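You operate a simulated robot arm through the tools that you are given. There is no shell and no other tool. Be economical: measure what you need, move in short steps, check, and stop when the job is done.

Carry out the task below with a simulated two-armed robot. There is one attempt and no reset: what you move stays moved.

Task
Put the clear bottle marked "shower gel" from the laundry worktop on the open bay of the cleaning cupboard. Fetch the brown sponge and set it on the top of the tiled ledge. Put one of the travel bottles from the laundry worktop on top of the yellow refill. Take the lid off the tub marked "wipes" on the top of the cleaning cupboard and lay it down there. Do these in any order. Set down upright: clear bottle, travel bottle.

The check looks at the end state, three seconds after you hand in, the way a careful person would. Anything else that was tipped, shoved, dropped, spilled or broken makes it a failure. A push-on lid holds only when it is set on centred and level and pressed home; a screw cap is set on level and turned clockwise until tight.

Robot
Two 7-joint arms with fingered hands on one trunk, on a base that drives. Base frame: it is fixed to the floor where the robot stands at the start and does not move with it; the origin is under the middle of the robot, x ahead of it, y to its left, z up. Readings come in mm, rad, newtons and seconds.
The left shoulder is at the start at [56, 158, 1219], the right one opposite. Places, roughly: brown sponge (9x6x4 cm) [500, -300, 900]; clear bottle [500, 250, 1000]; open bay of the cleaning cupboard [-1000, -900, 300]; top of the tiled ledge [-1700, 400, 900]; travel bottle [500, -750, 1000]; white tub, wipes tub [-1000, -1000, 1000]; yellow refill [-1000, -1000, 1000]. Payload 4 kg a hand.
Tool frame (each hand has its own): the origin (TCP) lies between the finger pads and is the grasp point; the fingertips stand 30 mm ahead of it; z points along the fingers, y is the line along which they close. The gripper opens to 104 mm. The gripper's body begins 35 mm behind the TCP. The gripper is a hand of 4 fingers: y runs from the thumb to the fingers, the wrist lies at [-15, -104, -178] in the tool frame, and closing takes about 1.5 s.
Orientation is that of the tool frame in the base frame, as a unit quaternion [w, x, y, z]. With the fingers straight down and the wrist toward the robot, the tool's x, y and z point along [0, 1, 0], [1, 0, 0] and [0, 0, -1] of the base frame.

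Tools
- The arms move only by the tool move_arm. It takes "left_moves", "right_moves" or both (then of equal length, played together; a hand with none holds still); each is a list of rows, each a list of 7 numbers: the shift along the base's x, y, z in cm, then the turn, a rotation vector about the base's x, y, z in rad, then the finger opening in cm, from 0 to 10.4. In form: [[dx, dy, dz, rx, ry, rz, claw], ...]. A call has 1 to 20 rows; each row is the pose to reach, as a shift and turn from the pose commanded when the call began. A row lasts 0.2 s, in which the tool goes at most 50 mm and 0.15 rad; a call with a longer step from one row to the next is refused whole, and so is a gripper value outside its range. Where a pose cannot be reached the arm comes as near as it can. A force on the tool above 40 N (or 10 N above the force at the start of the call, whichever is more), or a blocked arm, ends the call early, and 0.2 s more pass. Each finger travels about 45 mm/s and halts on what it meets, pressing with about 26 N; the grip force reading is that of the motor and also rises with nothing between the fingers. The clock runs only during rows and for 0.2 s after the last one: add rows that repeat a pose to give the fingers time. The reply holds the time, the measured pose of the TCP, the force on the tool along the base axes, the opening and the grip force, in the units named above and with some noise, with the torque about the TCP (base axes, N m) and any sound that the robot's microphone picked up.
- Cameras (640 x 400 px; columns grow to the right, rows downward): "scene" is now at [100.6, -65.8, 1378]; the picture's right is [-0.77, -0.64, 0.01], its down [-0.45, 0.53, -0.72] and it looks along [0.46, -0.56, -0.69] (base axes); focal length 214 px, centre (320, 200). "left" rides on the left gripper at [-61, -92, -130] in its tool frame; the picture's right is [-0.81, -0.28, 0.52], its down [0.53, -0.71, 0.45] and it looks along [0.24, 0.64, 0.72] (tool axes); focal length 275 px, centre (320, 200). "right" rides on the right gripper at [61, -92, -130] in its tool frame; the picture's right is [-0.81, 0.28, -0.52], its down [-0.53, -0.71, 0.46] and it looks along [-0.24, 0.64, 0.73] (tool axes); focal length 275 px, centre (320, 200). There is no depth. A picture from a camera that has moved, and an enlarged one, comes with that camera's place and axes in the base frame and with its lens.
- camera(camera): a new picture of that camera. No time passes.
- move_column(by): slides the trunk up (or, below 0, down) by that many mm; the arms and the scene camera ride with it, the base frame stays. It gives what a move gives, with no picture.
- base_move(legs): drives the robot by 1 to 6 legs, each [ahead, turn to the left] in mm and rad, along the robot's own axes; the way and the turn of a leg run together, so that a leg with both is an arc; at most 1500 mm and 3.142 rad a leg. The arms and the cameras ride along, it lands a little off, and it stops where it bumps. It gives what a move gives.
- preshape(shape, hand): the hand has 4 fingers and takes this shape, open, in about a second: jaw (thumb against the fingers, like two jaws); tri (thumb and two fingers); tip (a fingertip pinch); poke (one finger out to press); point (the index stretched); flat (the hand flat); cup (the hand cupped); fist (a fist). The gripper value then closes the fingers along that shape, each until it touches; the sizes above hold for jaw. It gives what a move gives, with no picture.
- pan_tilt(pan, tilt): turns the head with the scene camera to pan (to the left, within 1.396 rad either way) and tilt (down, from -0.506 to 1.204), counted from straight ahead of the robot. It gives what a move gives.
- close_up(camera, box): a new picture of the part [left, top, right, bottom] of that camera's present view, enlarged. No time passes.
- hand_in(): hands the job in; it is judged then, once.

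Work in short steps. Places have to be worked out from the pictures, the camera data and where the tool is seen: move nearer, look again, correct. Check each grasp and each placing, and mend what went wrong. You have 165 turns and 138 pictures in all, those below and enlarged ones among them. Open the grippers and draw the arms clear of the work before you hand the job in, unless the task says otherwise; then end with one line.

The tools are called after "Call:" as name(argument=value, ...) on one line, values as JSON. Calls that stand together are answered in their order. move_arm: Moves the arms, as the interface text tells. Its arguments: {"type":"object","properties":{"left_moves":{"type":"array"},"right_moves":{"type":"array"}},"required":[]} The other tools are called the same way: move_column (by) slides the trunk up or down; preshape (shape, hand) gives the hand a shape; base_move (legs) drives the base; pan_tilt (pan, tilt) turns the head that bears the scene camera; camera (camera) takes a picture; close_up (camera, box) takes an enlarged picture of a part of a camera's view; hand_in () hands the job in.

At the start:

```text
time_s: 0.0
left_ee_pos: [618.5, 26.3, 1220.3]
left_orientation: [-0.001, 0.708, 0.707, 0.0]
left_ft_force: [-0.1, -0.4, -0.3]
left_moment: [-0.03, 0.01, -0.01]
left_width: 103.6
left_gripper_force: 0.0
left_shape: jaw
right_ee_pos: [440.6, -377.9, 1196.5]
right_orientation: [0.0, 0.707, 0.707, 0.0]
right_ft_force: [0.0, -0.6, -0.5]
right_moment: [0.04, -0.01, -0.01]
right_width: 103.6
right_gripper_force: 0.1
right_shape: jaw
trunk travel left (down, up): [-425.0, 82.0]
robot x, y, heading: [-0.4, -1.6, -0.003]
head pan, tilt: [-0.88, 0.752]
```

scene: 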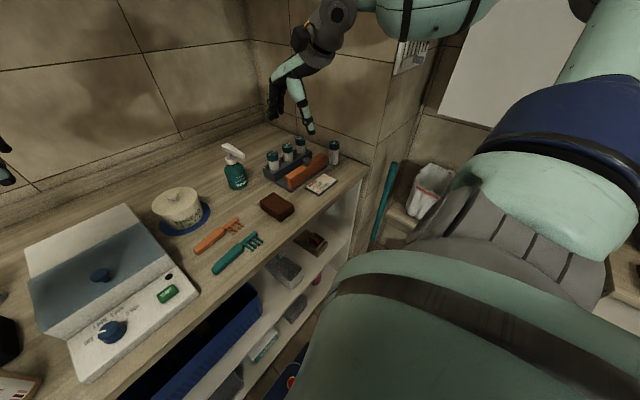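
right: 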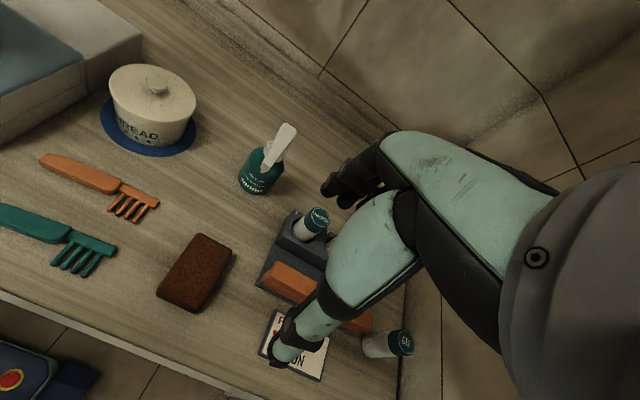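
left: 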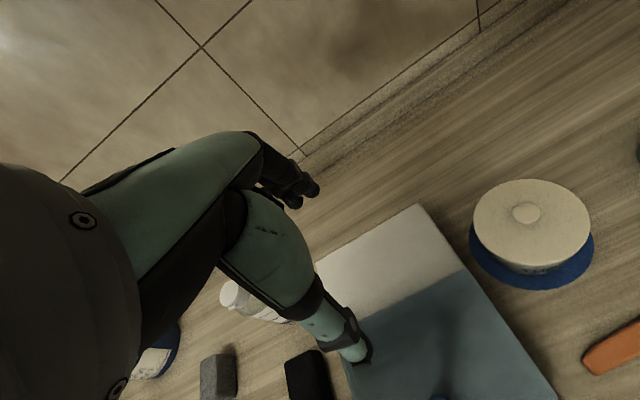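

I start by surveying: the head goes to look at the left part of the worktop.

Call:
pan_tilt(pan=0.5, tilt=0.75)

Call:
camera(camera="scene")

Call:
pan_tilt(pan=-1.39, tilt=0.5)

Call:
camera(camera="scene")

```text
time_s: 1.5
left_ee_pos: [604.9, 26.3, 1229.0]
left_orientation: [0.004, 0.707, 0.707, 0.005]
left_ft_force: [0.6, 0.5, 0.3]
left_moment: [0.01, -0.02, 0.0]
left_width: 104.0
left_gripper_force: 0.1
left_shape: jaw
right_ee_pos: [427.4, -377.2, 1201.1]
right_orientation: [0.003, 0.707, 0.707, 0.004]
right_ft_force: [-0.7, 0.1, 0.3]
right_moment: [-0.02, 0.02, -0.01]
right_width: 104.0
right_gripper_force: 0.1
right_shape: jaw
trunk travel left (down, up): [-425.0, 82.0]
robot x, y, heading: [-0.7, -3.6, 0.0]
head pan, tilt: [0.499, 0.75]
```

```text
134 pictures are left
camera scene: at [120.0, 37.7, 1378.0], right [0.48, -0.88, -0.01], down [-0.61, -0.33, -0.72], along [0.63, 0.35, -0.69], focal length 214 px, centre (320, 200)
```

scene: 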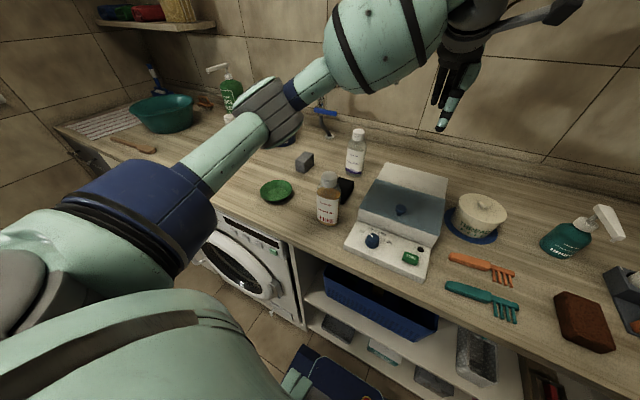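

```text
time_s: 3.4
left_ee_pos: [605.8, 27.1, 1226.7]
left_orientation: [0.004, 0.707, 0.707, 0.005]
left_ft_force: [0.0, -0.1, -0.7]
left_moment: [-0.01, 0.0, 0.02]
left_width: 103.8
left_gripper_force: 0.0
left_shape: jaw
right_ee_pos: [429.0, -377.3, 1201.4]
right_orientation: [0.003, 0.707, 0.707, 0.006]
right_ft_force: [0.1, 0.8, -0.6]
right_moment: [0.0, -0.01, -0.01]
right_width: 103.8
right_gripper_force: 0.0
right_shape: jaw
trunk travel left (down, up): [-425.0, 82.0]
robot x, y, heading: [-3.7, -4.6, 0.002]
head pan, tilt: [-1.389, 0.499]
```

```text
133 pictures are left
camera scene: at [64.5, -91.4, 1400.6], right [-0.98, -0.18, 0.01], down [-0.1, 0.47, -0.88], along [0.15, -0.86, -0.48], focal length 214 px, centre (320, 200)
```

scene: 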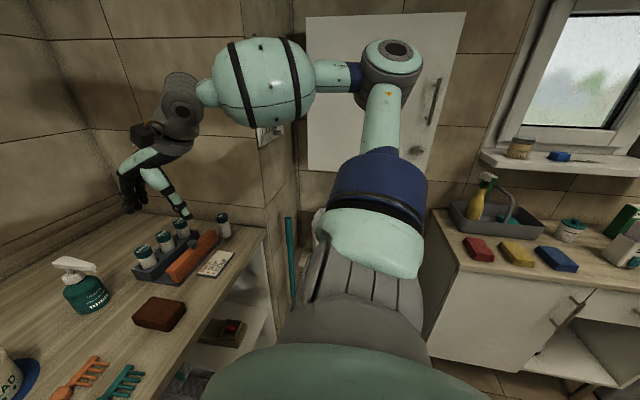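

Two bottles near the lightbox-like device; I read their labels, and get a full close look at the travel bottles.

Call:
pan_tilt(pan=0.2, tilt=0.75)

Call:
close_up(camera="scene", box=[160, 80, 400, 230])

Call:
pan_tilt(pan=-0.8, tilt=0.7)

Call:
close_up(camera="scene", box=[160, 80, 400, 230])

```text
time_s: 5.0
left_ee_pos: [604.3, 26.6, 1228.2]
left_orientation: [0.004, 0.707, 0.707, 0.006]
left_ft_force: [-0.4, -0.2, -0.2]
left_moment: [-0.02, -0.02, 0.02]
left_width: 103.8
left_gripper_force: 0.1
left_shape: jaw
right_ee_pos: [427.3, -376.8, 1201.7]
right_orientation: [0.003, 0.707, 0.707, 0.005]
right_ft_force: [0.9, 1.1, 0.4]
right_moment: [0.02, 0.0, 0.04]
right_width: 103.9
right_gripper_force: 0.0
right_shape: jaw
trunk travel left (down, up): [-425.0, 82.0]
robot x, y, heading: [-2.4, 1.1, -0.002]
head pan, tilt: [0.201, 0.75]
```

```text
2.67 times, centred on (280, 155) of scene
camera zoom: at [129.0, 14.5, 1377.8], right [0.2, -0.98, 0.0], down [-0.68, -0.14, -0.72], along [0.71, 0.15, -0.69], focal length 572 px, centre (427, 320)
```

zoom: 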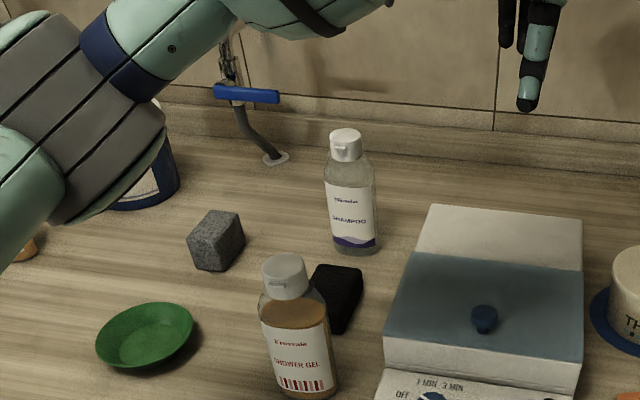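

```text
time_s: 6.3
left_ee_pos: [605.3, 26.4, 1228.2]
left_orientation: [0.003, 0.707, 0.707, 0.005]
left_ft_force: [-0.6, 0.1, 0.0]
left_moment: [0.01, 0.01, -0.03]
left_width: 103.9
left_gripper_force: 0.1
left_shape: jaw
right_ee_pos: [428.3, -377.9, 1202.5]
right_orientation: [0.004, 0.707, 0.707, 0.004]
right_ft_force: [0.6, 0.1, 0.1]
right_moment: [0.03, 0.0, -0.01]
right_width: 104.1
right_gripper_force: 0.0
right_shape: jaw
trunk travel left (down, up): [-425.0, 82.0]
robot x, y, heading: [-0.1, 0.2, 0.005]
head pan, tilt: [-0.799, 0.7]
```

```text
2.67 times, centred on (280, 155) of scene
camera zoom: at [107.1, -62.8, 1382.3], right [-0.72, -0.7, 0.01], down [-0.46, 0.46, -0.76], along [0.52, -0.55, -0.65], focal length 572 px, centre (427, 320)
```

zoom: 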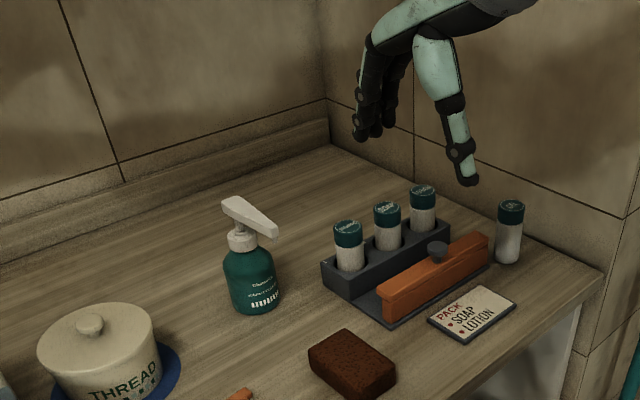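

The "shower gel" bottle stands near (525,243), the lone travel bottle near (545,-715), the sponge near (509,-353). Before grasping I look at the goal places by turning right in place.

Call:
base_move(legs=[[0, -1.9]])

Call:
pan_tilt(pan=0.0, tilt=0.5)

Call:
camera(camera="scene")

Call:
pan_tilt(pan=-1.1, tilt=0.4)

Call:
camera(camera="scene")

```text
time_s: 8.6
left_ee_pos: [499.9, -292.6, 1232.7]
left_orientation: [0.009, 0.878, 0.479, 0.006]
left_ft_force: [-0.4, -0.7, -1.6]
left_moment: [0.0, 0.02, -0.02]
left_width: 103.8
left_gripper_force: 0.1
left_shape: jaw
right_ee_pos: [134.5, -536.1, 1204.3]
right_orientation: [0.007, 0.878, 0.478, 0.007]
right_ft_force: [-0.3, -0.4, 0.5]
right_moment: [0.04, 0.0, -0.01]
right_width: 104.2
right_gripper_force: 0.0
right_shape: jaw
trunk travel left (down, up): [-425.0, 82.0]
robot x, y, heading: [-12.2, 12.1, -0.557]
head pan, tilt: [-0.799, 0.7]
stopped in leg 1: the robot was blocked; the commanded pose is now the measured one
```

```text
time_s: 9.7
left_ee_pos: [493.7, -287.1, 1237.6]
left_orientation: [0.012, 0.878, 0.479, 0.008]
left_ft_force: [0.5, -0.1, -0.3]
left_moment: [0.03, 0.01, 0.03]
left_width: 103.9
left_gripper_force: 0.1
left_shape: jaw
right_ee_pos: [127.2, -531.3, 1209.0]
right_orientation: [0.012, 0.878, 0.478, 0.008]
right_ft_force: [-0.6, -1.2, -0.1]
right_moment: [-0.01, 0.02, 0.0]
right_width: 103.9
right_gripper_force: 0.0
right_shape: jaw
trunk travel left (down, up): [-425.0, 82.0]
robot x, y, heading: [-12.7, 8.5, -0.552]
head pan, tilt: [0.0, 0.499]
```

```text
130 pictures are left
camera scene: at [108.1, -67.3, 1399.3], right [-0.53, -0.85, 0.0], down [-0.42, 0.26, -0.87], along [0.74, -0.46, -0.49], focal length 214 px, centre (320, 200)
```

scene: 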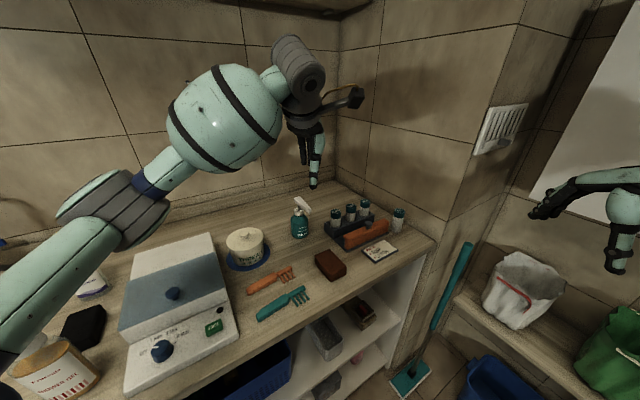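

```text
time_s: 11.1
left_ee_pos: [491.7, -287.3, 1239.7]
left_orientation: [0.013, 0.878, 0.479, 0.009]
left_ft_force: [0.7, -0.2, 0.0]
left_moment: [0.0, -0.02, -0.04]
left_width: 103.7
left_gripper_force: 0.2
left_shape: jaw
right_ee_pos: [125.7, -529.4, 1209.0]
right_orientation: [0.013, 0.878, 0.478, 0.008]
right_ft_force: [0.0, 0.4, 0.4]
right_moment: [0.02, 0.01, -0.01]
right_width: 104.1
right_gripper_force: 0.0
right_shape: jaw
trunk travel left (down, up): [-425.0, 82.0]
robot x, y, heading: [-11.5, 8.8, -0.55]
head pan, tilt: [-1.1, 0.4]
```

```text
129 pictures are left
camera scene: at [21.7, -110.4, 1409.4], right [-1.0, 0.08, 0.01], down [0.02, 0.39, -0.92], along [-0.08, -0.92, -0.39], focal length 214 px, centre (320, 200)
```

scene: 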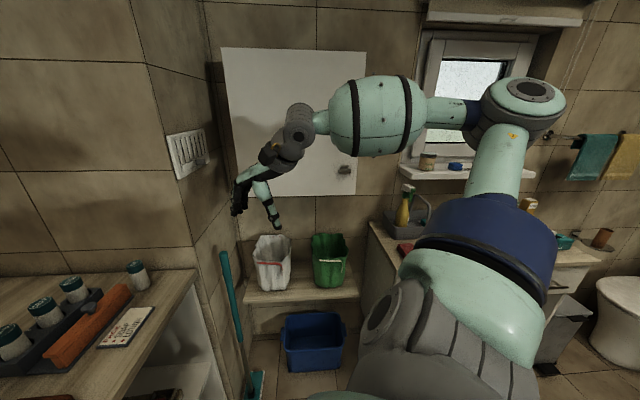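

The turn was blocked, likely the base's corner against the worktop unit. I back away, then turn on toward the cupboard.

Call:
base_move(legs=[[-300, 0], [0, -1.0]])

Call:
pan_tilt(pan=-0.9, tilt=0.4)

Call:
camera(camera="scene")

```text
time_s: 15.7
left_ee_pos: [-245.1, -417.5, 1239.4]
left_orientation: [0.017, 1.0, -0.002, 0.0]
left_ft_force: [0.4, -0.6, 0.9]
left_moment: [0.01, -0.01, 0.0]
left_width: 103.8
left_gripper_force: 0.1
left_shape: jaw
right_ee_pos: [-646.9, -241.3, 1209.6]
right_orientation: [0.014, 1.0, -0.003, 0.001]
right_ft_force: [-0.6, 0.5, 0.1]
right_moment: [0.02, -0.02, -0.01]
right_width: 104.2
right_gripper_force: 0.0
right_shape: jaw
trunk travel left (down, up): [-425.0, 82.0]
robot x, y, heading: [-261.2, 169.5, -1.553]
head pan, tilt: [-1.1, 0.4]
```

```text
time_s: 16.4
left_ee_pos: [-244.7, -403.6, 1247.0]
left_orientation: [0.023, 1.0, -0.001, 0.001]
left_ft_force: [0.4, 0.0, 0.4]
left_moment: [0.02, -0.03, -0.03]
left_width: 104.0
left_gripper_force: 0.0
left_shape: jaw
right_ee_pos: [-648.2, -226.5, 1214.0]
right_orientation: [0.02, 1.0, -0.003, 0.002]
right_ft_force: [-0.4, -0.7, 0.0]
right_moment: [-0.01, -0.01, -0.01]
right_width: 104.1
right_gripper_force: 0.1
right_shape: jaw
trunk travel left (down, up): [-425.0, 82.0]
robot x, y, heading: [-262.6, 164.1, -1.554]
head pan, tilt: [-0.901, 0.4]
```

```text
128 pictures are left
camera scene: at [-332.1, 56.3, 1409.1], right [-0.63, 0.77, 0.01], down [0.3, 0.26, -0.92], along [-0.71, -0.58, -0.4], focal length 214 px, centre (320, 200)
```

scene: 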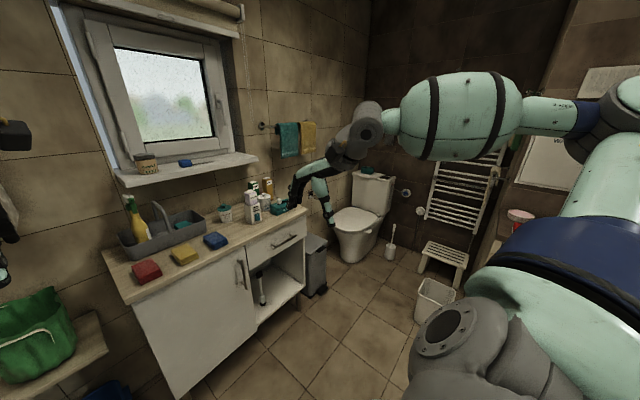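

Good view of the cupboard: caddy with tray, sponges, white tub, bottles on top, and open bay beneath the drawer. I zoom in.

Call:
close_up(camera="scene", box=[100, 170, 340, 320])

Call:
pan_tilt(pan=-1.39, tilt=0.4)

Call:
camera(camera="scene")

```text
2.67 times, centred on (220, 245) of scene
camera zoom: at [-332.1, 56.3, 1409.1], right [-0.63, 0.77, 0.01], down [0.3, 0.26, -0.92], along [-0.71, -0.58, -0.4], focal length 572 px, centre (587, 80)
```

zoom: 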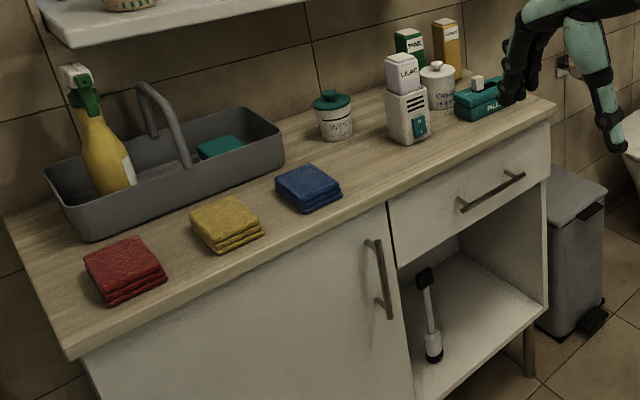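

```text
time_s: 17.3
left_ee_pos: [-245.4, -403.1, 1247.5]
left_orientation: [0.023, 1.0, -0.002, 0.001]
left_ft_force: [0.5, 0.2, 0.7]
left_moment: [-0.02, 0.0, 0.03]
left_width: 104.2
left_gripper_force: 0.0
left_shape: jaw
right_ee_pos: [-646.3, -227.4, 1213.3]
right_orientation: [0.021, 1.0, -0.002, 0.002]
right_ft_force: [-0.1, -0.2, 0.2]
right_moment: [0.02, -0.03, 0.02]
right_width: 104.1
right_gripper_force: 0.0
right_shape: jaw
trunk travel left (down, up): [-425.0, 82.0]
robot x, y, heading: [-258.8, 163.6, -1.547]
head pan, tilt: [-1.389, 0.4]
```

```text
126 pictures are left
camera scene: at [-350.5, 97.1, 1409.8], right [-0.2, 0.98, 0.01], down [0.38, 0.09, -0.92], along [-0.9, -0.18, -0.39], focal length 214 px, centre (320, 200)
```

scene: 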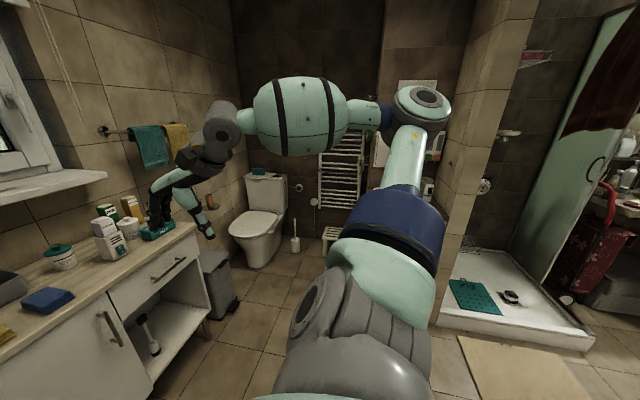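

Goals seen: yellow refill at the back of the cupboard top, wipes tub with green lid, open bay under the drawer. I return to the worktop for the gel bottle.

Call:
base_move(legs=[[180, 0], [0, 1.547], [190, 0]])

Call:
pan_tilt(pan=0.35, tilt=0.8)

Call:
camera(camera="scene")

```text
time_s: 23.9
left_ee_pos: [485.2, -25.1, 1254.4]
left_orientation: [0.02, 0.723, 0.69, 0.023]
left_ft_force: [-0.5, -0.4, -0.1]
left_moment: [0.0, -0.06, 0.03]
left_width: 104.0
left_gripper_force: 0.1
left_shape: jaw
right_ee_pos: [292.2, -418.3, 1219.0]
right_orientation: [0.019, 0.724, 0.689, 0.022]
right_ft_force: [-0.9, 0.0, 0.2]
right_moment: [0.01, -0.03, 0.01]
right_width: 104.1
right_gripper_force: 0.0
right_shape: jaw
trunk travel left (down, up): [-425.0, 82.0]
robot x, y, heading: [-65.5, -19.7, 0.007]
head pan, tilt: [-1.389, 0.4]
stopped in leg 3: the robot was blocked; the commanded pose is now the measured one
```

```text
time_s: 25.7
left_ee_pos: [486.5, -23.5, 1254.0]
left_orientation: [0.019, 0.723, 0.69, 0.022]
left_ft_force: [0.3, 0.2, 0.6]
left_moment: [0.01, 0.0, 0.0]
left_width: 104.1
left_gripper_force: 0.0
left_shape: jaw
right_ee_pos: [294.0, -417.5, 1218.7]
right_orientation: [0.019, 0.724, 0.689, 0.022]
right_ft_force: [0.2, -0.4, 0.1]
right_moment: [-0.01, -0.02, 0.03]
right_width: 103.7
right_gripper_force: 0.1
right_shape: jaw
trunk travel left (down, up): [-425.0, 82.0]
robot x, y, heading: [-66.7, -17.7, 0.01]
head pan, tilt: [0.351, 0.799]
```

```text
125 pictures are left
camera scene: at [55.2, 7.9, 1374.0], right [0.35, -0.94, 0.0], down [-0.68, -0.25, -0.69], along [0.64, 0.25, -0.73], focal length 214 px, centre (320, 200)
```

scene: 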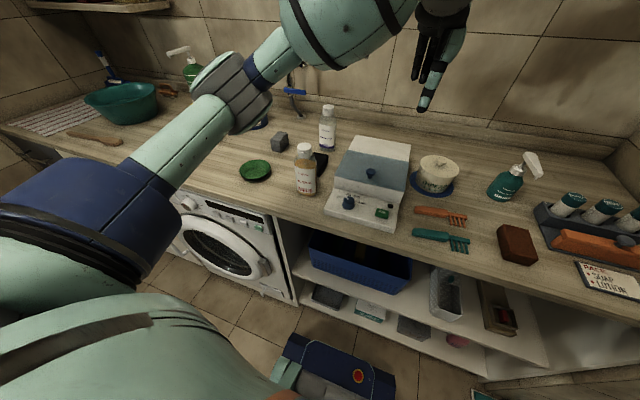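

Bottle axis judged at about (540,244), cap top z≈1030. I swing the left hand to a forward, 30°-down grasp pose with fingers closing sideways, still high and back from the bottle.

Call:
move_arm(left_moves=[[-0.6, 1.9, -0.7, -0.058, -0.058, 0.101, 10.4], [-1.2, 3.8, -1.4, -0.117, -0.117, 0.202, 10.4], [-1.8, 5.7, -2.1, -0.175, -0.175, 0.303, 10.4], [-2.5, 7.6, -2.9, -0.233, -0.233, 0.403, 10.4], [-3.1, 9.5, -3.6, -0.291, -0.291, 0.504, 10.4], [-3.7, 11.4, -4.3, -0.35, -0.35, 0.605, 10.4], [-4.3, 13.4, -5, -0.408, -0.408, 0.706, 10.4], [-4.9, 15.3, -5.7, -0.466, -0.466, 0.807, 10.4], [-5.5, 17.2, -6.4, -0.525, -0.525, 0.908, 10.4], [-6.1, 19.1, -7.1, -0.583, -0.583, 1.009, 10.4], [-6.8, 21, -7.9, -0.641, -0.641, 1.109, 10.4], [-7.4, 22.9, -8.6, -0.699, -0.699, 1.21, 10.4], [-8, 24.8, -9.3, -0.758, -0.758, 1.311, 10.4], [-8.6, 26.7, -10, -0.816, -0.816, 1.412, 10.4], [-8.6, 26.7, -10, -0.816, -0.816, 1.412, 10.4], [-8.6, 26.7, -10, -0.816, -0.816, 1.412, 10.4]])

Call:
camera(camera="scene")

Call:
camera(camera="left")

```text
time_s: 29.1
left_ee_pos: [445.1, 304.5, 1161.1]
left_orientation: [0.498, 0.007, 0.866, 0.035]
left_ft_force: [0.9, -0.2, -1.2]
left_moment: [0.01, -0.03, -0.02]
left_width: 104.0
left_gripper_force: 0.1
left_shape: jaw
left hand out of reach, approached as far as the arm can: row 12, 13, 14, 15, 16
right_ee_pos: [296.0, -416.4, 1218.5]
right_orientation: [0.019, 0.725, 0.689, 0.022]
right_ft_force: [0.2, 0.6, 0.4]
right_moment: [0.0, -0.02, -0.01]
right_width: 104.1
right_gripper_force: 0.0
right_shape: jaw
trunk travel left (down, up): [-425.0, 82.0]
robot x, y, heading: [-67.2, -21.1, 0.011]
head pan, tilt: [0.351, 0.799]
```

```text
124 pictures are left
camera scene: at [55.9, 8.0, 1373.9], right [0.35, -0.94, 0.0], down [-0.68, -0.25, -0.69], along [0.64, 0.25, -0.73], focal length 214 px, centre (320, 200)
```

scene: 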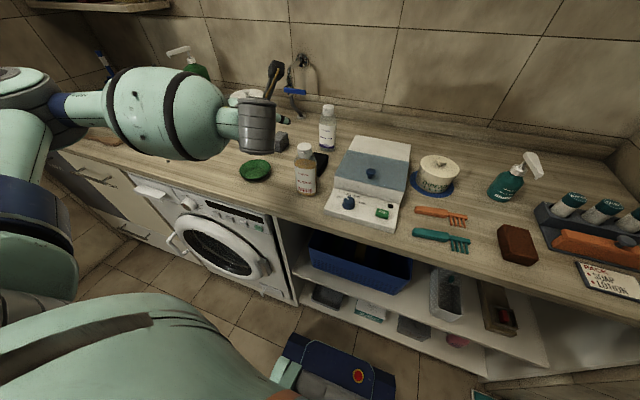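

```text
123 pictures are left
camera left: at [367.7, 202.8, 1271.1], right [0.86, -0.29, 0.42], down [0.14, -0.66, -0.74], along [0.49, 0.69, -0.53], focal length 275 px, centre (320, 200)
```

left: 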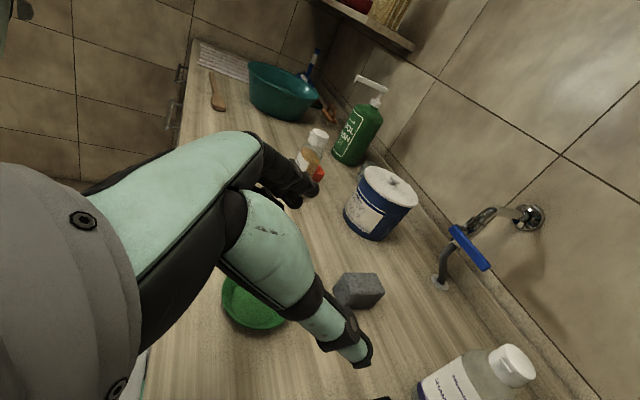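

Orientation reached but the forearm is cramped; yawing the hand 45° to the right puts the wrist straight behind the bottle. I do that at height.

Call:
move_arm(left_moves=[[1, 1, 0, 0, 0, -0.13, 10.4], [2, 2, 0, 0, 0, -0.26, 10.4], [3, 3, 0, 0, 0, -0.39, 10.4], [4, 4, 0, 0, 0, -0.52, 10.4], [5, 5, 0, 0, 0, -0.65, 10.4], [6, 6, 0, 0, 0, -0.785, 10.4], [6, 6, 0, 0, 0, -0.785, 10.4], [6, 6, 0, 0, 0, -0.785, 10.4]])

Call:
camera(camera="left")

```text
time_s: 30.9
left_ee_pos: [507.3, 362.1, 1159.7]
left_orientation: [0.474, 0.337, 0.798, -0.157]
left_ft_force: [-0.4, 0.7, 0.1]
left_moment: [0.0, -0.01, 0.01]
left_width: 104.0
left_gripper_force: 0.0
left_shape: jaw
right_ee_pos: [295.3, -416.8, 1217.0]
right_orientation: [0.017, 0.724, 0.689, 0.021]
right_ft_force: [-0.2, -0.5, -0.2]
right_moment: [0.0, -0.01, 0.0]
right_width: 103.7
right_gripper_force: 0.0
right_shape: jaw
trunk travel left (down, up): [-425.0, 82.0]
robot x, y, heading: [-69.7, -19.3, 0.01]
head pan, tilt: [0.351, 0.799]
```

```text
122 pictures are left
camera left: at [380.6, 347.2, 1270.3], right [0.41, -0.81, 0.42], down [-0.37, -0.57, -0.74], along [0.84, 0.15, -0.53], focal length 275 px, centre (320, 200)
```

left: 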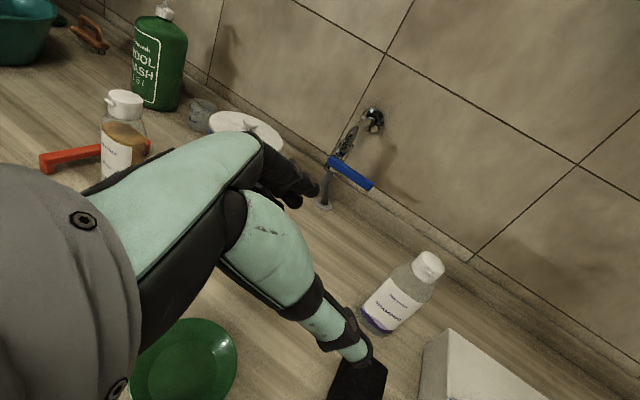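

Reachable now. I descend to a pre-grasp point 12 cm short of the bottle and look.

Call:
move_arm(left_moves=[[-2, -0.6, -4, 0, 0, 0, 10.4], [-4, -1.2, -8, 0, 0, 0, 10.4], [-5.5, -2, -12, 0, 0, 0, 10.4], [-6.5, -3, -15, 0, 0, 0, 10.4], [-6.5, -3, -15, 0, 0, 0, 10.4], [-6.5, -3, -15, 0, 0, 0, 10.4]])

Call:
camera(camera="left")

Call:
camera(camera="scene")

```text
time_s: 32.3
left_ee_pos: [444.7, 333.4, 1009.3]
left_orientation: [0.475, 0.337, 0.798, -0.158]
left_ft_force: [-0.4, 0.2, -0.3]
left_moment: [0.02, 0.01, 0.0]
left_width: 103.9
left_gripper_force: 0.1
left_shape: jaw
right_ee_pos: [296.5, -417.3, 1217.8]
right_orientation: [0.019, 0.724, 0.689, 0.021]
right_ft_force: [-0.9, -0.6, -1.8]
right_moment: [0.07, -0.01, 0.0]
right_width: 104.0
right_gripper_force: 0.1
right_shape: jaw
trunk travel left (down, up): [-425.0, 82.0]
robot x, y, heading: [-69.1, -19.4, 0.01]
head pan, tilt: [0.351, 0.799]
```

```text
121 pictures are left
camera left: at [315.9, 317.5, 1120.5], right [0.41, -0.81, 0.42], down [-0.37, -0.57, -0.74], along [0.84, 0.15, -0.53], focal length 275 px, centre (320, 200)
```

left: 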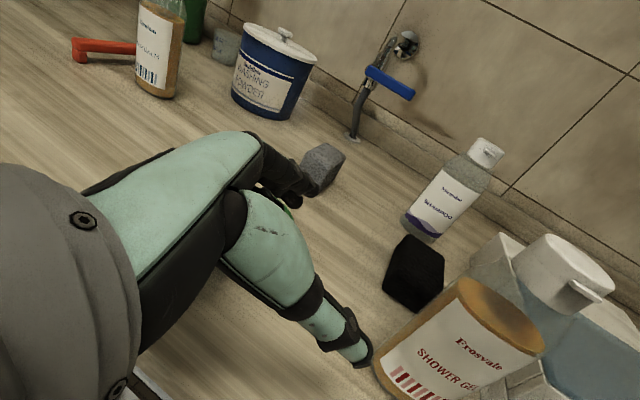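

```text
120 pictures are left
camera scene: at [55.7, 8.0, 1373.9], right [0.35, -0.94, 0.0], down [-0.68, -0.25, -0.69], along [0.64, 0.25, -0.73], focal length 214 px, centre (320, 200)
```

scene: 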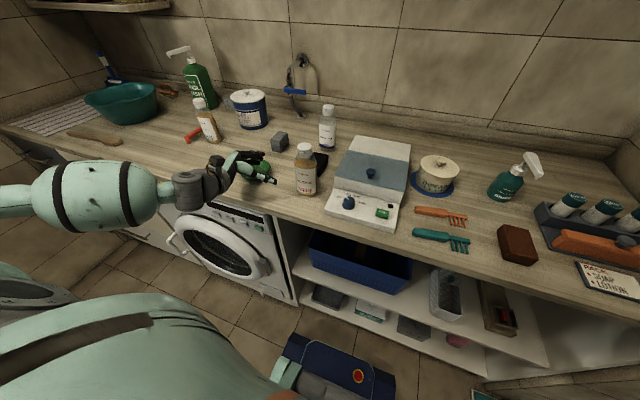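

Triangulating both views puts the gel bottle nearer, about (490,217), cap top z≈1073 (surface thus ≈905). I shift the hand sideways so the bottle lies between the fingers, and look again.

Call:
move_arm(left_moves=[[-1.8, -1.8, -1, 0, 0, 0, 10.4], [-3.6, -3.7, -2, 0, 0, 0, 10.4], [-3.6, -3.7, -2, 0, 0, 0, 10.4], [-3.6, -3.7, -2, 0, 0, 0, 10.4]])

Call:
camera(camera="left")

Call:
close_up(camera="scene", box=[180, 110, 380, 235])

```text
time_s: 33.3
left_ee_pos: [407.0, 295.4, 988.0]
left_orientation: [0.474, 0.337, 0.798, -0.158]
left_ft_force: [-0.2, 0.3, 0.0]
left_moment: [0.02, -0.04, 0.01]
left_width: 104.0
left_gripper_force: 0.2
left_shape: jaw
right_ee_pos: [296.1, -417.6, 1217.4]
right_orientation: [0.018, 0.725, 0.689, 0.021]
right_ft_force: [0.0, 0.1, -0.7]
right_moment: [0.01, 0.02, -0.02]
right_width: 104.3
right_gripper_force: 0.1
right_shape: jaw
trunk travel left (down, up): [-425.0, 82.0]
robot x, y, heading: [-71.3, -16.5, 0.008]
head pan, tilt: [0.351, 0.799]
```

```text
119 pictures are left
camera left: at [279.9, 280.0, 1100.5], right [0.41, -0.81, 0.42], down [-0.37, -0.57, -0.74], along [0.84, 0.15, -0.53], focal length 275 px, centre (320, 200)
```

left: 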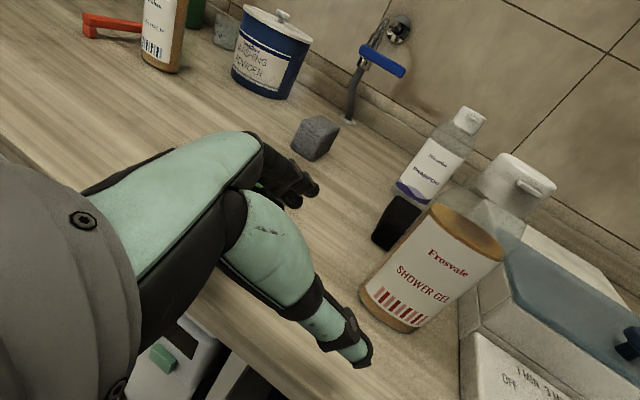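

```text
3.20 times, centred on (280, 172) of scene
camera zoom: at [55.5, 7.9, 1373.9], right [0.35, -0.94, 0.0], down [-0.68, -0.25, -0.69], along [0.64, 0.25, -0.73], focal length 686 px, centre (448, 288)
```

zoom: 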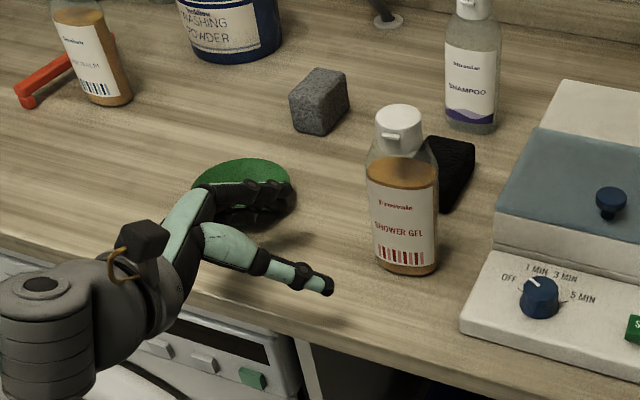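

Now bottle axis ≈ (478,213), body z 912–1025. I line up laterally, then advance at z≈988 with open fingers straddling it.

Call:
move_arm(left_moves=[[-0.7, -0.7, 0, 0, 0, 0, 9.6], [1.0, -2.4, 0, 0, 0, 0, 9.6], [3, -4.3, 0, 0, 0, 0, 9.6], [5, -6.1, 0, 0, 0, 0, 9.6], [5, -6.1, 0, 0, 0, 0, 9.6]])

Call:
camera(camera="left")

Call:
close_up(camera="scene", box=[180, 110, 380, 235])

```text
time_s: 34.5
left_ee_pos: [456.4, 234.6, 988.7]
left_orientation: [0.475, 0.336, 0.798, -0.158]
left_ft_force: [-0.3, -0.4, -0.6]
left_moment: [0.0, -0.01, -0.01]
left_width: 96.1
left_gripper_force: 0.2
left_shape: jaw
right_ee_pos: [294.9, -415.9, 1218.2]
right_orientation: [0.018, 0.724, 0.689, 0.021]
right_ft_force: [-0.8, -0.2, 0.1]
right_moment: [0.01, 0.03, -0.01]
right_width: 103.9
right_gripper_force: 0.1
right_shape: jaw
trunk travel left (down, up): [-425.0, 82.0]
robot x, y, heading: [-68.0, -21.4, 0.009]
head pan, tilt: [0.351, 0.799]
```

```text
117 pictures are left
camera left: at [328.4, 219.3, 1099.7], right [0.41, -0.81, 0.42], down [-0.37, -0.57, -0.74], along [0.84, 0.15, -0.53], focal length 275 px, centre (320, 200)
```

left: 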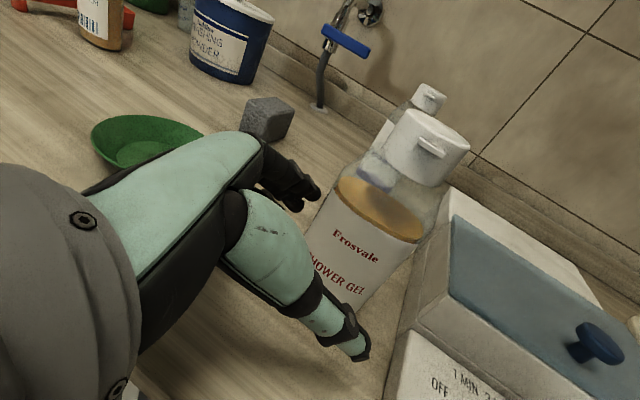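

```text
3.20 times, centred on (280, 172) of scene
camera zoom: at [55.3, 8.3, 1373.9], right [0.35, -0.94, 0.0], down [-0.68, -0.25, -0.69], along [0.64, 0.25, -0.73], focal length 686 px, centre (448, 288)
```

zoom: 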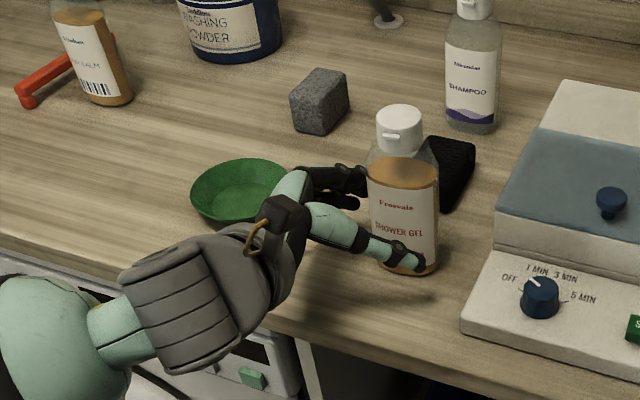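

Bottle is centred between thumb and fingers, about 25 mm ahead of the TCP. I advance and close.

Call:
move_arm(left_moves=[[1.0, -0.9, 0, 0, 0, 0, 9.6], [1.9, -1.7, 0, 0, 0, 0, 9.6], [1.9, -1.7, 0, 0, 0, 0, 8], [1.9, -1.7, 0, 0, 0, 0, 7], [1.9, -1.7, 0, 0, 0, 0, 6], [1.9, -1.7, 0, 0, 0, 0, 5], [1.9, -1.7, 0, 0, 0, 0, 4.5], [1.9, -1.7, 0, 0, 0, 0, 4.5], [1.9, -1.7, 0, 0, 0, 0, 4.5], [1.9, -1.7, 0, 0, 0, 0, 4.5]])

Call:
camera(camera="left")

```text
time_s: 36.7
left_ee_pos: [475.0, 217.1, 989.1]
left_orientation: [0.474, 0.337, 0.798, -0.157]
left_ft_force: [-0.5, -1.0, -0.6]
left_moment: [0.03, 0.01, 0.0]
left_width: 46.3
left_gripper_force: 0.0
left_shape: jaw
right_ee_pos: [295.8, -416.6, 1217.5]
right_orientation: [0.018, 0.725, 0.688, 0.021]
right_ft_force: [0.0, -0.1, -0.2]
right_moment: [-0.01, -0.01, 0.02]
right_width: 103.9
right_gripper_force: 0.2
right_shape: jaw
trunk travel left (down, up): [-425.0, 82.0]
robot x, y, heading: [-70.3, -20.1, 0.009]
head pan, tilt: [0.351, 0.799]
```

```text
115 pictures are left
camera left: at [348.2, 201.8, 1100.0], right [0.41, -0.81, 0.42], down [-0.37, -0.57, -0.74], along [0.84, 0.15, -0.53], focal length 275 px, centre (320, 200)
```

left: 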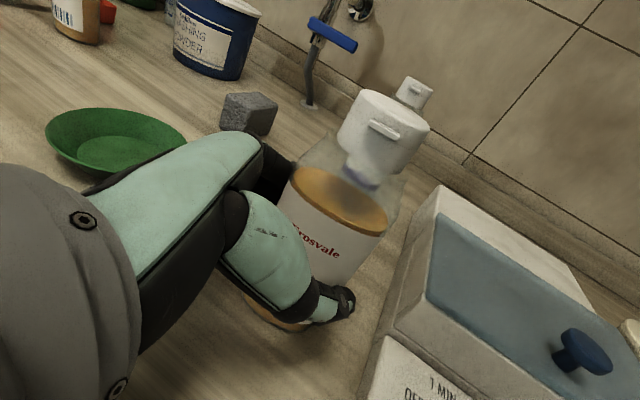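

Not yet firmly gripped (46 mm, no force); I close further and then lift slightly.

Call:
move_arm(left_moves=[[0, 0, 0, 0, 0, 0, 3.5], [0, 0, 0, 0, 0, 0, 2], [0, 0, 0, 0, 0, 0, 1], [0, 0, 0, 0, 0, 0, 0], [0, 0, 0, 0, 0, 0, 0], [0, 0, 0, 0, 0, 0, 0]])

Call:
camera(camera="left")

```text
time_s: 38.1
left_ee_pos: [476.1, 218.6, 988.8]
left_orientation: [0.473, 0.337, 0.798, -0.158]
left_ft_force: [-0.2, -0.9, -0.3]
left_moment: [0.0, -0.03, -0.02]
left_width: 23.1
left_gripper_force: 25.9
left_shape: jaw
right_ee_pos: [296.6, -417.6, 1218.8]
right_orientation: [0.019, 0.725, 0.688, 0.021]
right_ft_force: [0.6, 0.2, 0.6]
right_moment: [-0.02, -0.02, -0.01]
right_width: 103.9
right_gripper_force: 0.0
right_shape: jaw
trunk travel left (down, up): [-425.0, 82.0]
robot x, y, heading: [-67.3, -16.4, 0.009]
head pan, tilt: [0.351, 0.799]
```

```text
114 pictures are left
camera left: at [348.4, 202.0, 1099.9], right [0.41, -0.81, 0.42], down [-0.37, -0.57, -0.74], along [0.84, 0.15, -0.53], focal length 275 px, centre (320, 200)
```

left: 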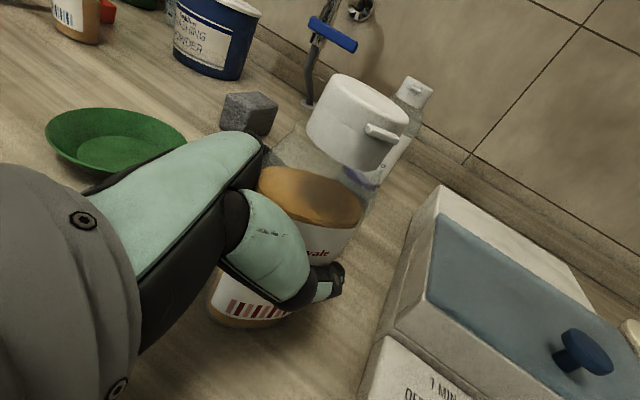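

Bottle seems drawn toward the palm. I check from the scene camera.

Call:
close_up(camera="scene", box=[200, 110, 360, 210])

```text
4.00 times, centred on (280, 160) of scene
camera zoom: at [55.9, 8.1, 1373.9], right [0.35, -0.94, 0.0], down [-0.68, -0.25, -0.69], along [0.64, 0.25, -0.73], focal length 858 px, centre (480, 360)
```

zoom: 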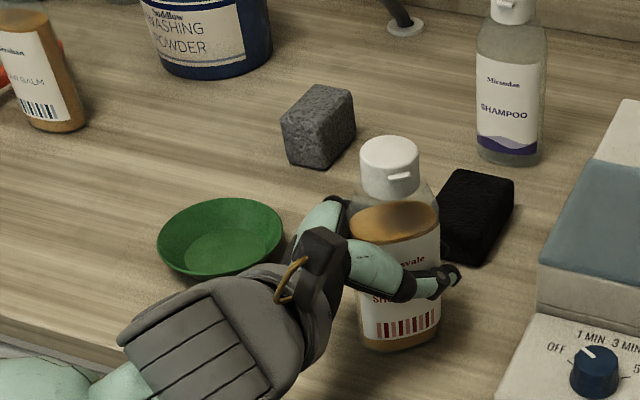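

It stands upright in the hand, fingers wrapped round it. I lift 6 cm and check.

Call:
move_arm(left_moves=[[0, 0, 1, 0, 0, 0, 0], [0, 0, 2, 0, 0, 0, 0], [0, 0, 4, 0, 0, 0, 0], [0, 0, 6, 0, 0, 0, 0], [0, 0, 6, 0, 0, 0, 0]])

Call:
close_up(camera="scene", box=[200, 110, 360, 210])

Call:
camera(camera="left")

```text
time_s: 39.3
left_ee_pos: [476.3, 218.8, 1049.7]
left_orientation: [0.473, 0.337, 0.799, -0.157]
left_ft_force: [-0.2, -0.2, -1.6]
left_moment: [-0.02, 0.02, -0.03]
left_width: 22.9
left_gripper_force: 26.4
left_shape: jaw
right_ee_pos: [295.1, -417.6, 1217.9]
right_orientation: [0.019, 0.724, 0.689, 0.021]
right_ft_force: [0.2, 0.2, -0.7]
right_moment: [-0.03, -0.05, -0.02]
right_width: 103.6
right_gripper_force: 0.0
right_shape: jaw
trunk travel left (down, up): [-425.0, 82.0]
robot x, y, heading: [-66.8, -21.8, 0.009]
head pan, tilt: [0.351, 0.799]
```

```text
4.00 times, centred on (280, 160) of scene
camera zoom: at [55.8, 8.3, 1373.9], right [0.35, -0.94, 0.0], down [-0.68, -0.25, -0.69], along [0.64, 0.25, -0.73], focal length 858 px, centre (480, 360)
```

zoom: 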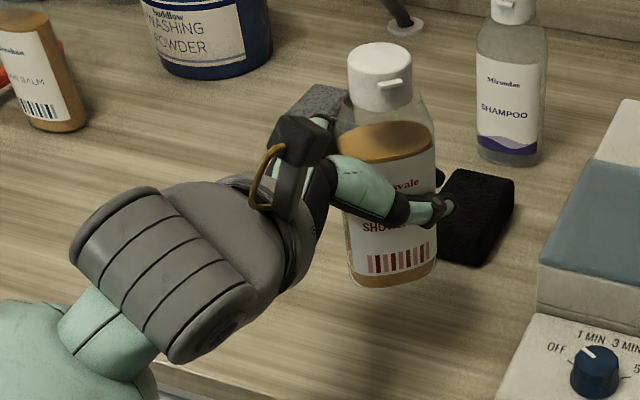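

```text
111 pictures are left
camera left: at [348.9, 203.2, 1160.4], right [0.41, -0.81, 0.42], down [-0.37, -0.57, -0.74], along [0.84, 0.15, -0.53], focal length 275 px, centre (320, 200)
```

left: 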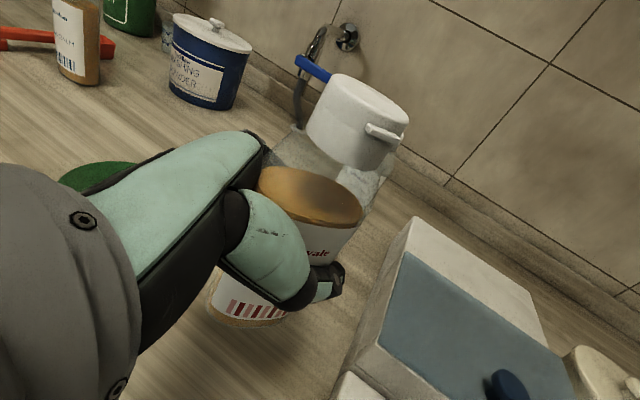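

Held upright. I raise it higher and draw it in, then reverse in an S to get in front of the travel bottles (now judged near (498,-645)).

Call:
move_arm(left_moves=[[-1, 1, 4, 0, 0, 0, 0], [-2, 2, 8, 0, 0, 0, 0], [-4, 3, 12, 0, 0, 0, 0], [-6, 4, 13, 0, 0, 0, 0], [-6, 4, 13, 0, 0, 0, 0]])

Call:
base_move(legs=[[-180, 0], [-400, 1.2], [-400, -1.2]])

```text
time_s: 40.5
left_ee_pos: [416.5, 259.9, 1178.0]
left_orientation: [0.473, 0.337, 0.799, -0.156]
left_ft_force: [0.3, -0.6, -2.6]
left_moment: [-0.06, 0.0, 0.0]
left_width: 23.6
left_gripper_force: 26.0
left_shape: jaw
right_ee_pos: [295.8, -418.5, 1217.6]
right_orientation: [0.018, 0.724, 0.689, 0.022]
right_ft_force: [-0.3, -0.1, -0.3]
right_moment: [-0.03, -0.03, 0.07]
right_width: 103.9
right_gripper_force: 0.0
right_shape: jaw
trunk travel left (down, up): [-425.0, 82.0]
robot x, y, heading: [-65.6, -18.7, 0.01]
head pan, tilt: [0.351, 0.799]
```

```text
time_s: 42.8
left_ee_pos: [169.6, 322.2, 1171.6]
left_orientation: [0.474, 0.282, 0.823, -0.133]
left_ft_force: [-1.5, 1.0, -1.6]
left_moment: [-0.04, -0.05, 0.05]
left_width: 23.2
left_gripper_force: 26.3
left_shape: jaw
right_ee_pos: [133.9, -369.3, 1213.5]
right_orientation: [0.013, 0.675, 0.737, 0.019]
right_ft_force: [-0.8, 0.9, -0.2]
right_moment: [0.01, -0.11, -0.01]
right_width: 104.1
right_gripper_force: 0.1
right_shape: jaw
trunk travel left (down, up): [-425.0, 82.0]
robot x, y, heading: [-293.3, -27.2, 0.142]
head pan, tilt: [0.351, 0.799]
stopped in leg 2: the robot was blocked; the commanded pose is now the measured one
```

Blocked again; I look both sides for what is in the way.

Call:
pan_tilt(pan=1.39, tilt=0.6)

Call:
camera(camera="scene")

Call:
pan_tilt(pan=-1.39, tilt=0.8)

Call:
camera(camera="scene")

```text
time_s: 44.1
left_ee_pos: [157.0, 321.1, 1178.1]
left_orientation: [0.479, 0.285, 0.82, -0.13]
left_ft_force: [-1.2, -0.2, -1.8]
left_moment: [-0.03, -0.04, 0.02]
left_width: 23.1
left_gripper_force: 25.6
left_shape: jaw
right_ee_pos: [121.6, -369.5, 1219.1]
right_orientation: [0.017, 0.676, 0.736, 0.024]
right_ft_force: [0.5, -0.2, -0.4]
right_moment: [-0.02, -0.05, 0.03]
right_width: 104.0
right_gripper_force: 0.1
right_shape: jaw
trunk travel left (down, up): [-425.0, 82.0]
robot x, y, heading: [-290.6, -27.9, 0.138]
head pan, tilt: [1.389, 0.6]
```

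```text
110 pictures are left
camera scene: at [-238.0, 68.2, 1391.3], right [1.0, -0.04, -0.02], down [-0.04, -0.57, -0.82], along [0.03, 0.82, -0.57], focal length 214 px, centre (320, 200)
```

scene: 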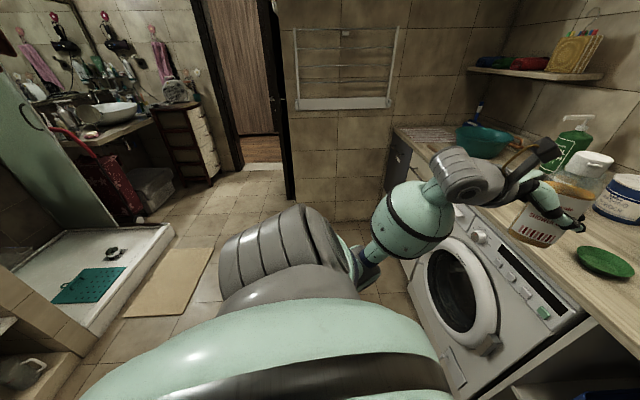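

```text
time_s: 46.6
left_ee_pos: [153.3, 319.1, 1180.2]
left_orientation: [0.48, 0.285, 0.82, -0.129]
left_ft_force: [0.2, 0.9, -2.5]
left_moment: [-0.05, 0.01, 0.01]
left_width: 22.8
left_gripper_force: 25.6
left_shape: jaw
right_ee_pos: [118.2, -370.3, 1219.7]
right_orientation: [0.019, 0.676, 0.736, 0.026]
right_ft_force: [-0.2, -0.1, 0.1]
right_moment: [0.01, 0.0, 0.0]
right_width: 103.9
right_gripper_force: 0.0
right_shape: jaw
trunk travel left (down, up): [-425.0, 82.0]
robot x, y, heading: [-292.4, -29.1, 0.135]
head pan, tilt: [-1.389, 0.799]
```

```text
109 pictures are left
camera scene: at [-219.9, -97.7, 1374.7], right [-0.95, -0.31, 0.01], down [-0.24, 0.68, -0.7], along [0.21, -0.66, -0.72], focal length 214 px, centre (320, 200)
```

scene: 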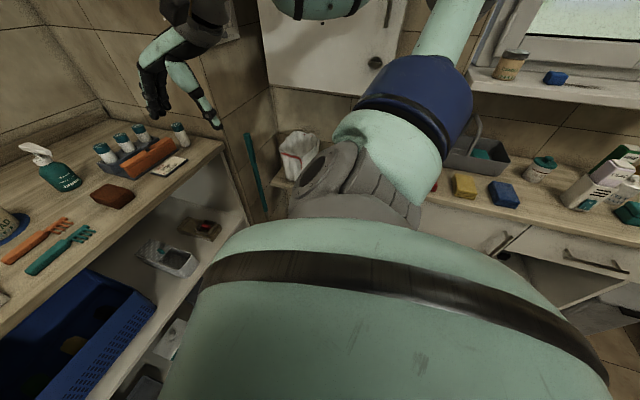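

Nothing obvious behind. I try a plain small reverse to see if it moves.

Call:
base_move(legs=[[-150, 0]])

```text
time_s: 48.0
left_ee_pos: [2.0, 298.9, 1180.1]
left_orientation: [0.48, 0.285, 0.819, -0.13]
left_ft_force: [-0.6, -0.6, -2.5]
left_moment: [-0.03, -0.06, -0.01]
left_width: 23.2
left_gripper_force: 25.5
left_shape: jaw
right_ee_pos: [-34.9, -393.5, 1221.3]
right_orientation: [0.019, 0.676, 0.737, 0.027]
right_ft_force: [-0.8, -0.4, -0.5]
right_moment: [-0.04, -0.02, -0.02]
right_width: 103.9
right_gripper_force: 0.1
right_shape: jaw
trunk travel left (down, up): [-425.0, 82.0]
robot x, y, heading: [-439.7, -44.3, 0.142]
head pan, tilt: [-1.389, 0.799]
```

It moves. I continue with the S-curve from here.

Call:
base_move(legs=[[-300, 0.9], [-300, -1.04]])

```text
time_s: 48.8
left_ee_pos: [-20.1, 302.1, 1182.9]
left_orientation: [0.484, 0.279, 0.82, -0.125]
left_ft_force: [0.0, -0.4, -2.0]
left_moment: [-0.02, -0.06, 0.0]
left_width: 22.8
left_gripper_force: 26.4
left_shape: jaw
right_ee_pos: [-44.9, -389.5, 1222.4]
right_orientation: [0.022, 0.671, 0.741, 0.03]
right_ft_force: [-0.9, 1.3, 0.9]
right_moment: [-0.01, -0.03, 0.02]
right_width: 103.7
right_gripper_force: 0.1
right_shape: jaw
trunk travel left (down, up): [-425.0, 82.0]
robot x, y, heading: [-448.7, -49.6, 0.157]
head pan, tilt: [-1.389, 0.799]
stopped in leg 1: the robot was blocked; the commanded pose is now the measured one
```

Turning seems the trouble; I test a pure turn and see how far it gets.

Call:
base_move(legs=[[0, -0.3]])

```text
time_s: 50.1
left_ee_pos: [69.5, 158.7, 1183.5]
left_orientation: [0.456, 0.401, 0.769, -0.199]
left_ft_force: [-0.1, -0.3, -2.2]
left_moment: [-0.05, -0.03, 0.02]
left_width: 23.0
left_gripper_force: 26.2
left_shape: jaw
right_ee_pos: [-163.0, -491.8, 1223.4]
right_orientation: [0.024, 0.775, 0.631, 0.026]
right_ft_force: [1.1, -0.1, -0.3]
right_moment: [0.0, 0.0, -0.04]
right_width: 103.8
right_gripper_force: 0.1
right_shape: jaw
trunk travel left (down, up): [-425.0, 82.0]
robot x, y, heading: [-448.2, -49.3, -0.144]
head pan, tilt: [-1.389, 0.799]
```

Right turns work. I turn to a diagonal, drive toward a stance in front of the travel bottles, then turn back left.

Call:
base_move(legs=[[0, -0.55], [500, 0], [0, 0.55]])

```text
time_s: 52.0
left_ee_pos: [105.1, -95.6, 1186.7]
left_orientation: [0.375, 0.566, 0.661, -0.32]
left_ft_force: [-0.1, 0.1, -2.2]
left_moment: [-0.06, -0.02, 0.01]
left_width: 22.7
left_gripper_force: 26.3
left_shape: jaw
right_ee_pos: [-449.2, -546.8, 1235.3]
right_orientation: [0.048, 0.908, 0.415, 0.031]
right_ft_force: [-0.3, -0.3, -0.4]
right_moment: [-0.04, 0.02, 0.01]
right_width: 103.9
right_gripper_force: 0.1
right_shape: jaw
trunk travel left (down, up): [-425.0, 82.0]
robot x, y, heading: [-445.2, -45.9, -0.663]
head pan, tilt: [-1.389, 0.799]
stopped in leg 1: the robot was blocked; the commanded pose is now the measured one
```

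Stopped just short of the target again. I continue with the drive.

Call:
base_move(legs=[[300, 0]])

Call:
camera(camera="scene")

```text
time_s: 53.6
left_ee_pos: [227.5, -193.2, 1200.5]
left_orientation: [0.391, 0.57, 0.65, -0.317]
left_ft_force: [0.2, 0.8, -0.6]
left_moment: [0.01, 0.01, 0.0]
left_width: 22.5
left_gripper_force: 26.3
left_shape: jaw
right_ee_pos: [-325.2, -644.5, 1242.3]
right_orientation: [0.06, 0.908, 0.413, 0.037]
right_ft_force: [0.3, 0.3, 0.7]
right_moment: [0.04, 0.01, 0.01]
right_width: 104.0
right_gripper_force: 0.0
right_shape: jaw
trunk travel left (down, up): [-425.0, 82.0]
robot x, y, heading: [-298.2, -158.7, -0.658]
head pan, tilt: [-1.389, 0.799]
stopped in leg 1: the robot was blocked; the commanded pose is now the measured one
```

```text
108 pictures are left
camera scene: at [-336.0, -234.4, 1376.2], right [-0.89, 0.46, -0.02], down [0.34, 0.63, -0.7], along [-0.31, -0.63, -0.71], focal length 214 px, centre (320, 200)
```

scene: 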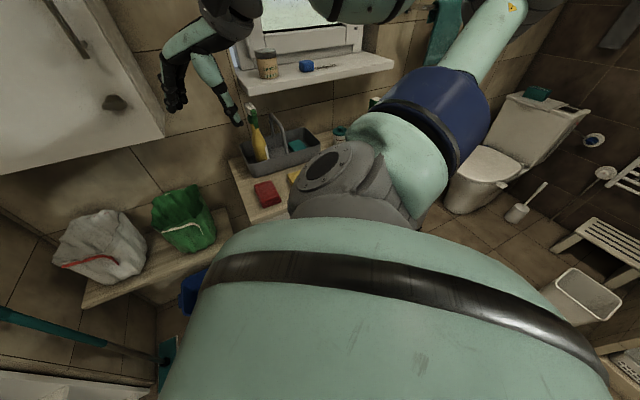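

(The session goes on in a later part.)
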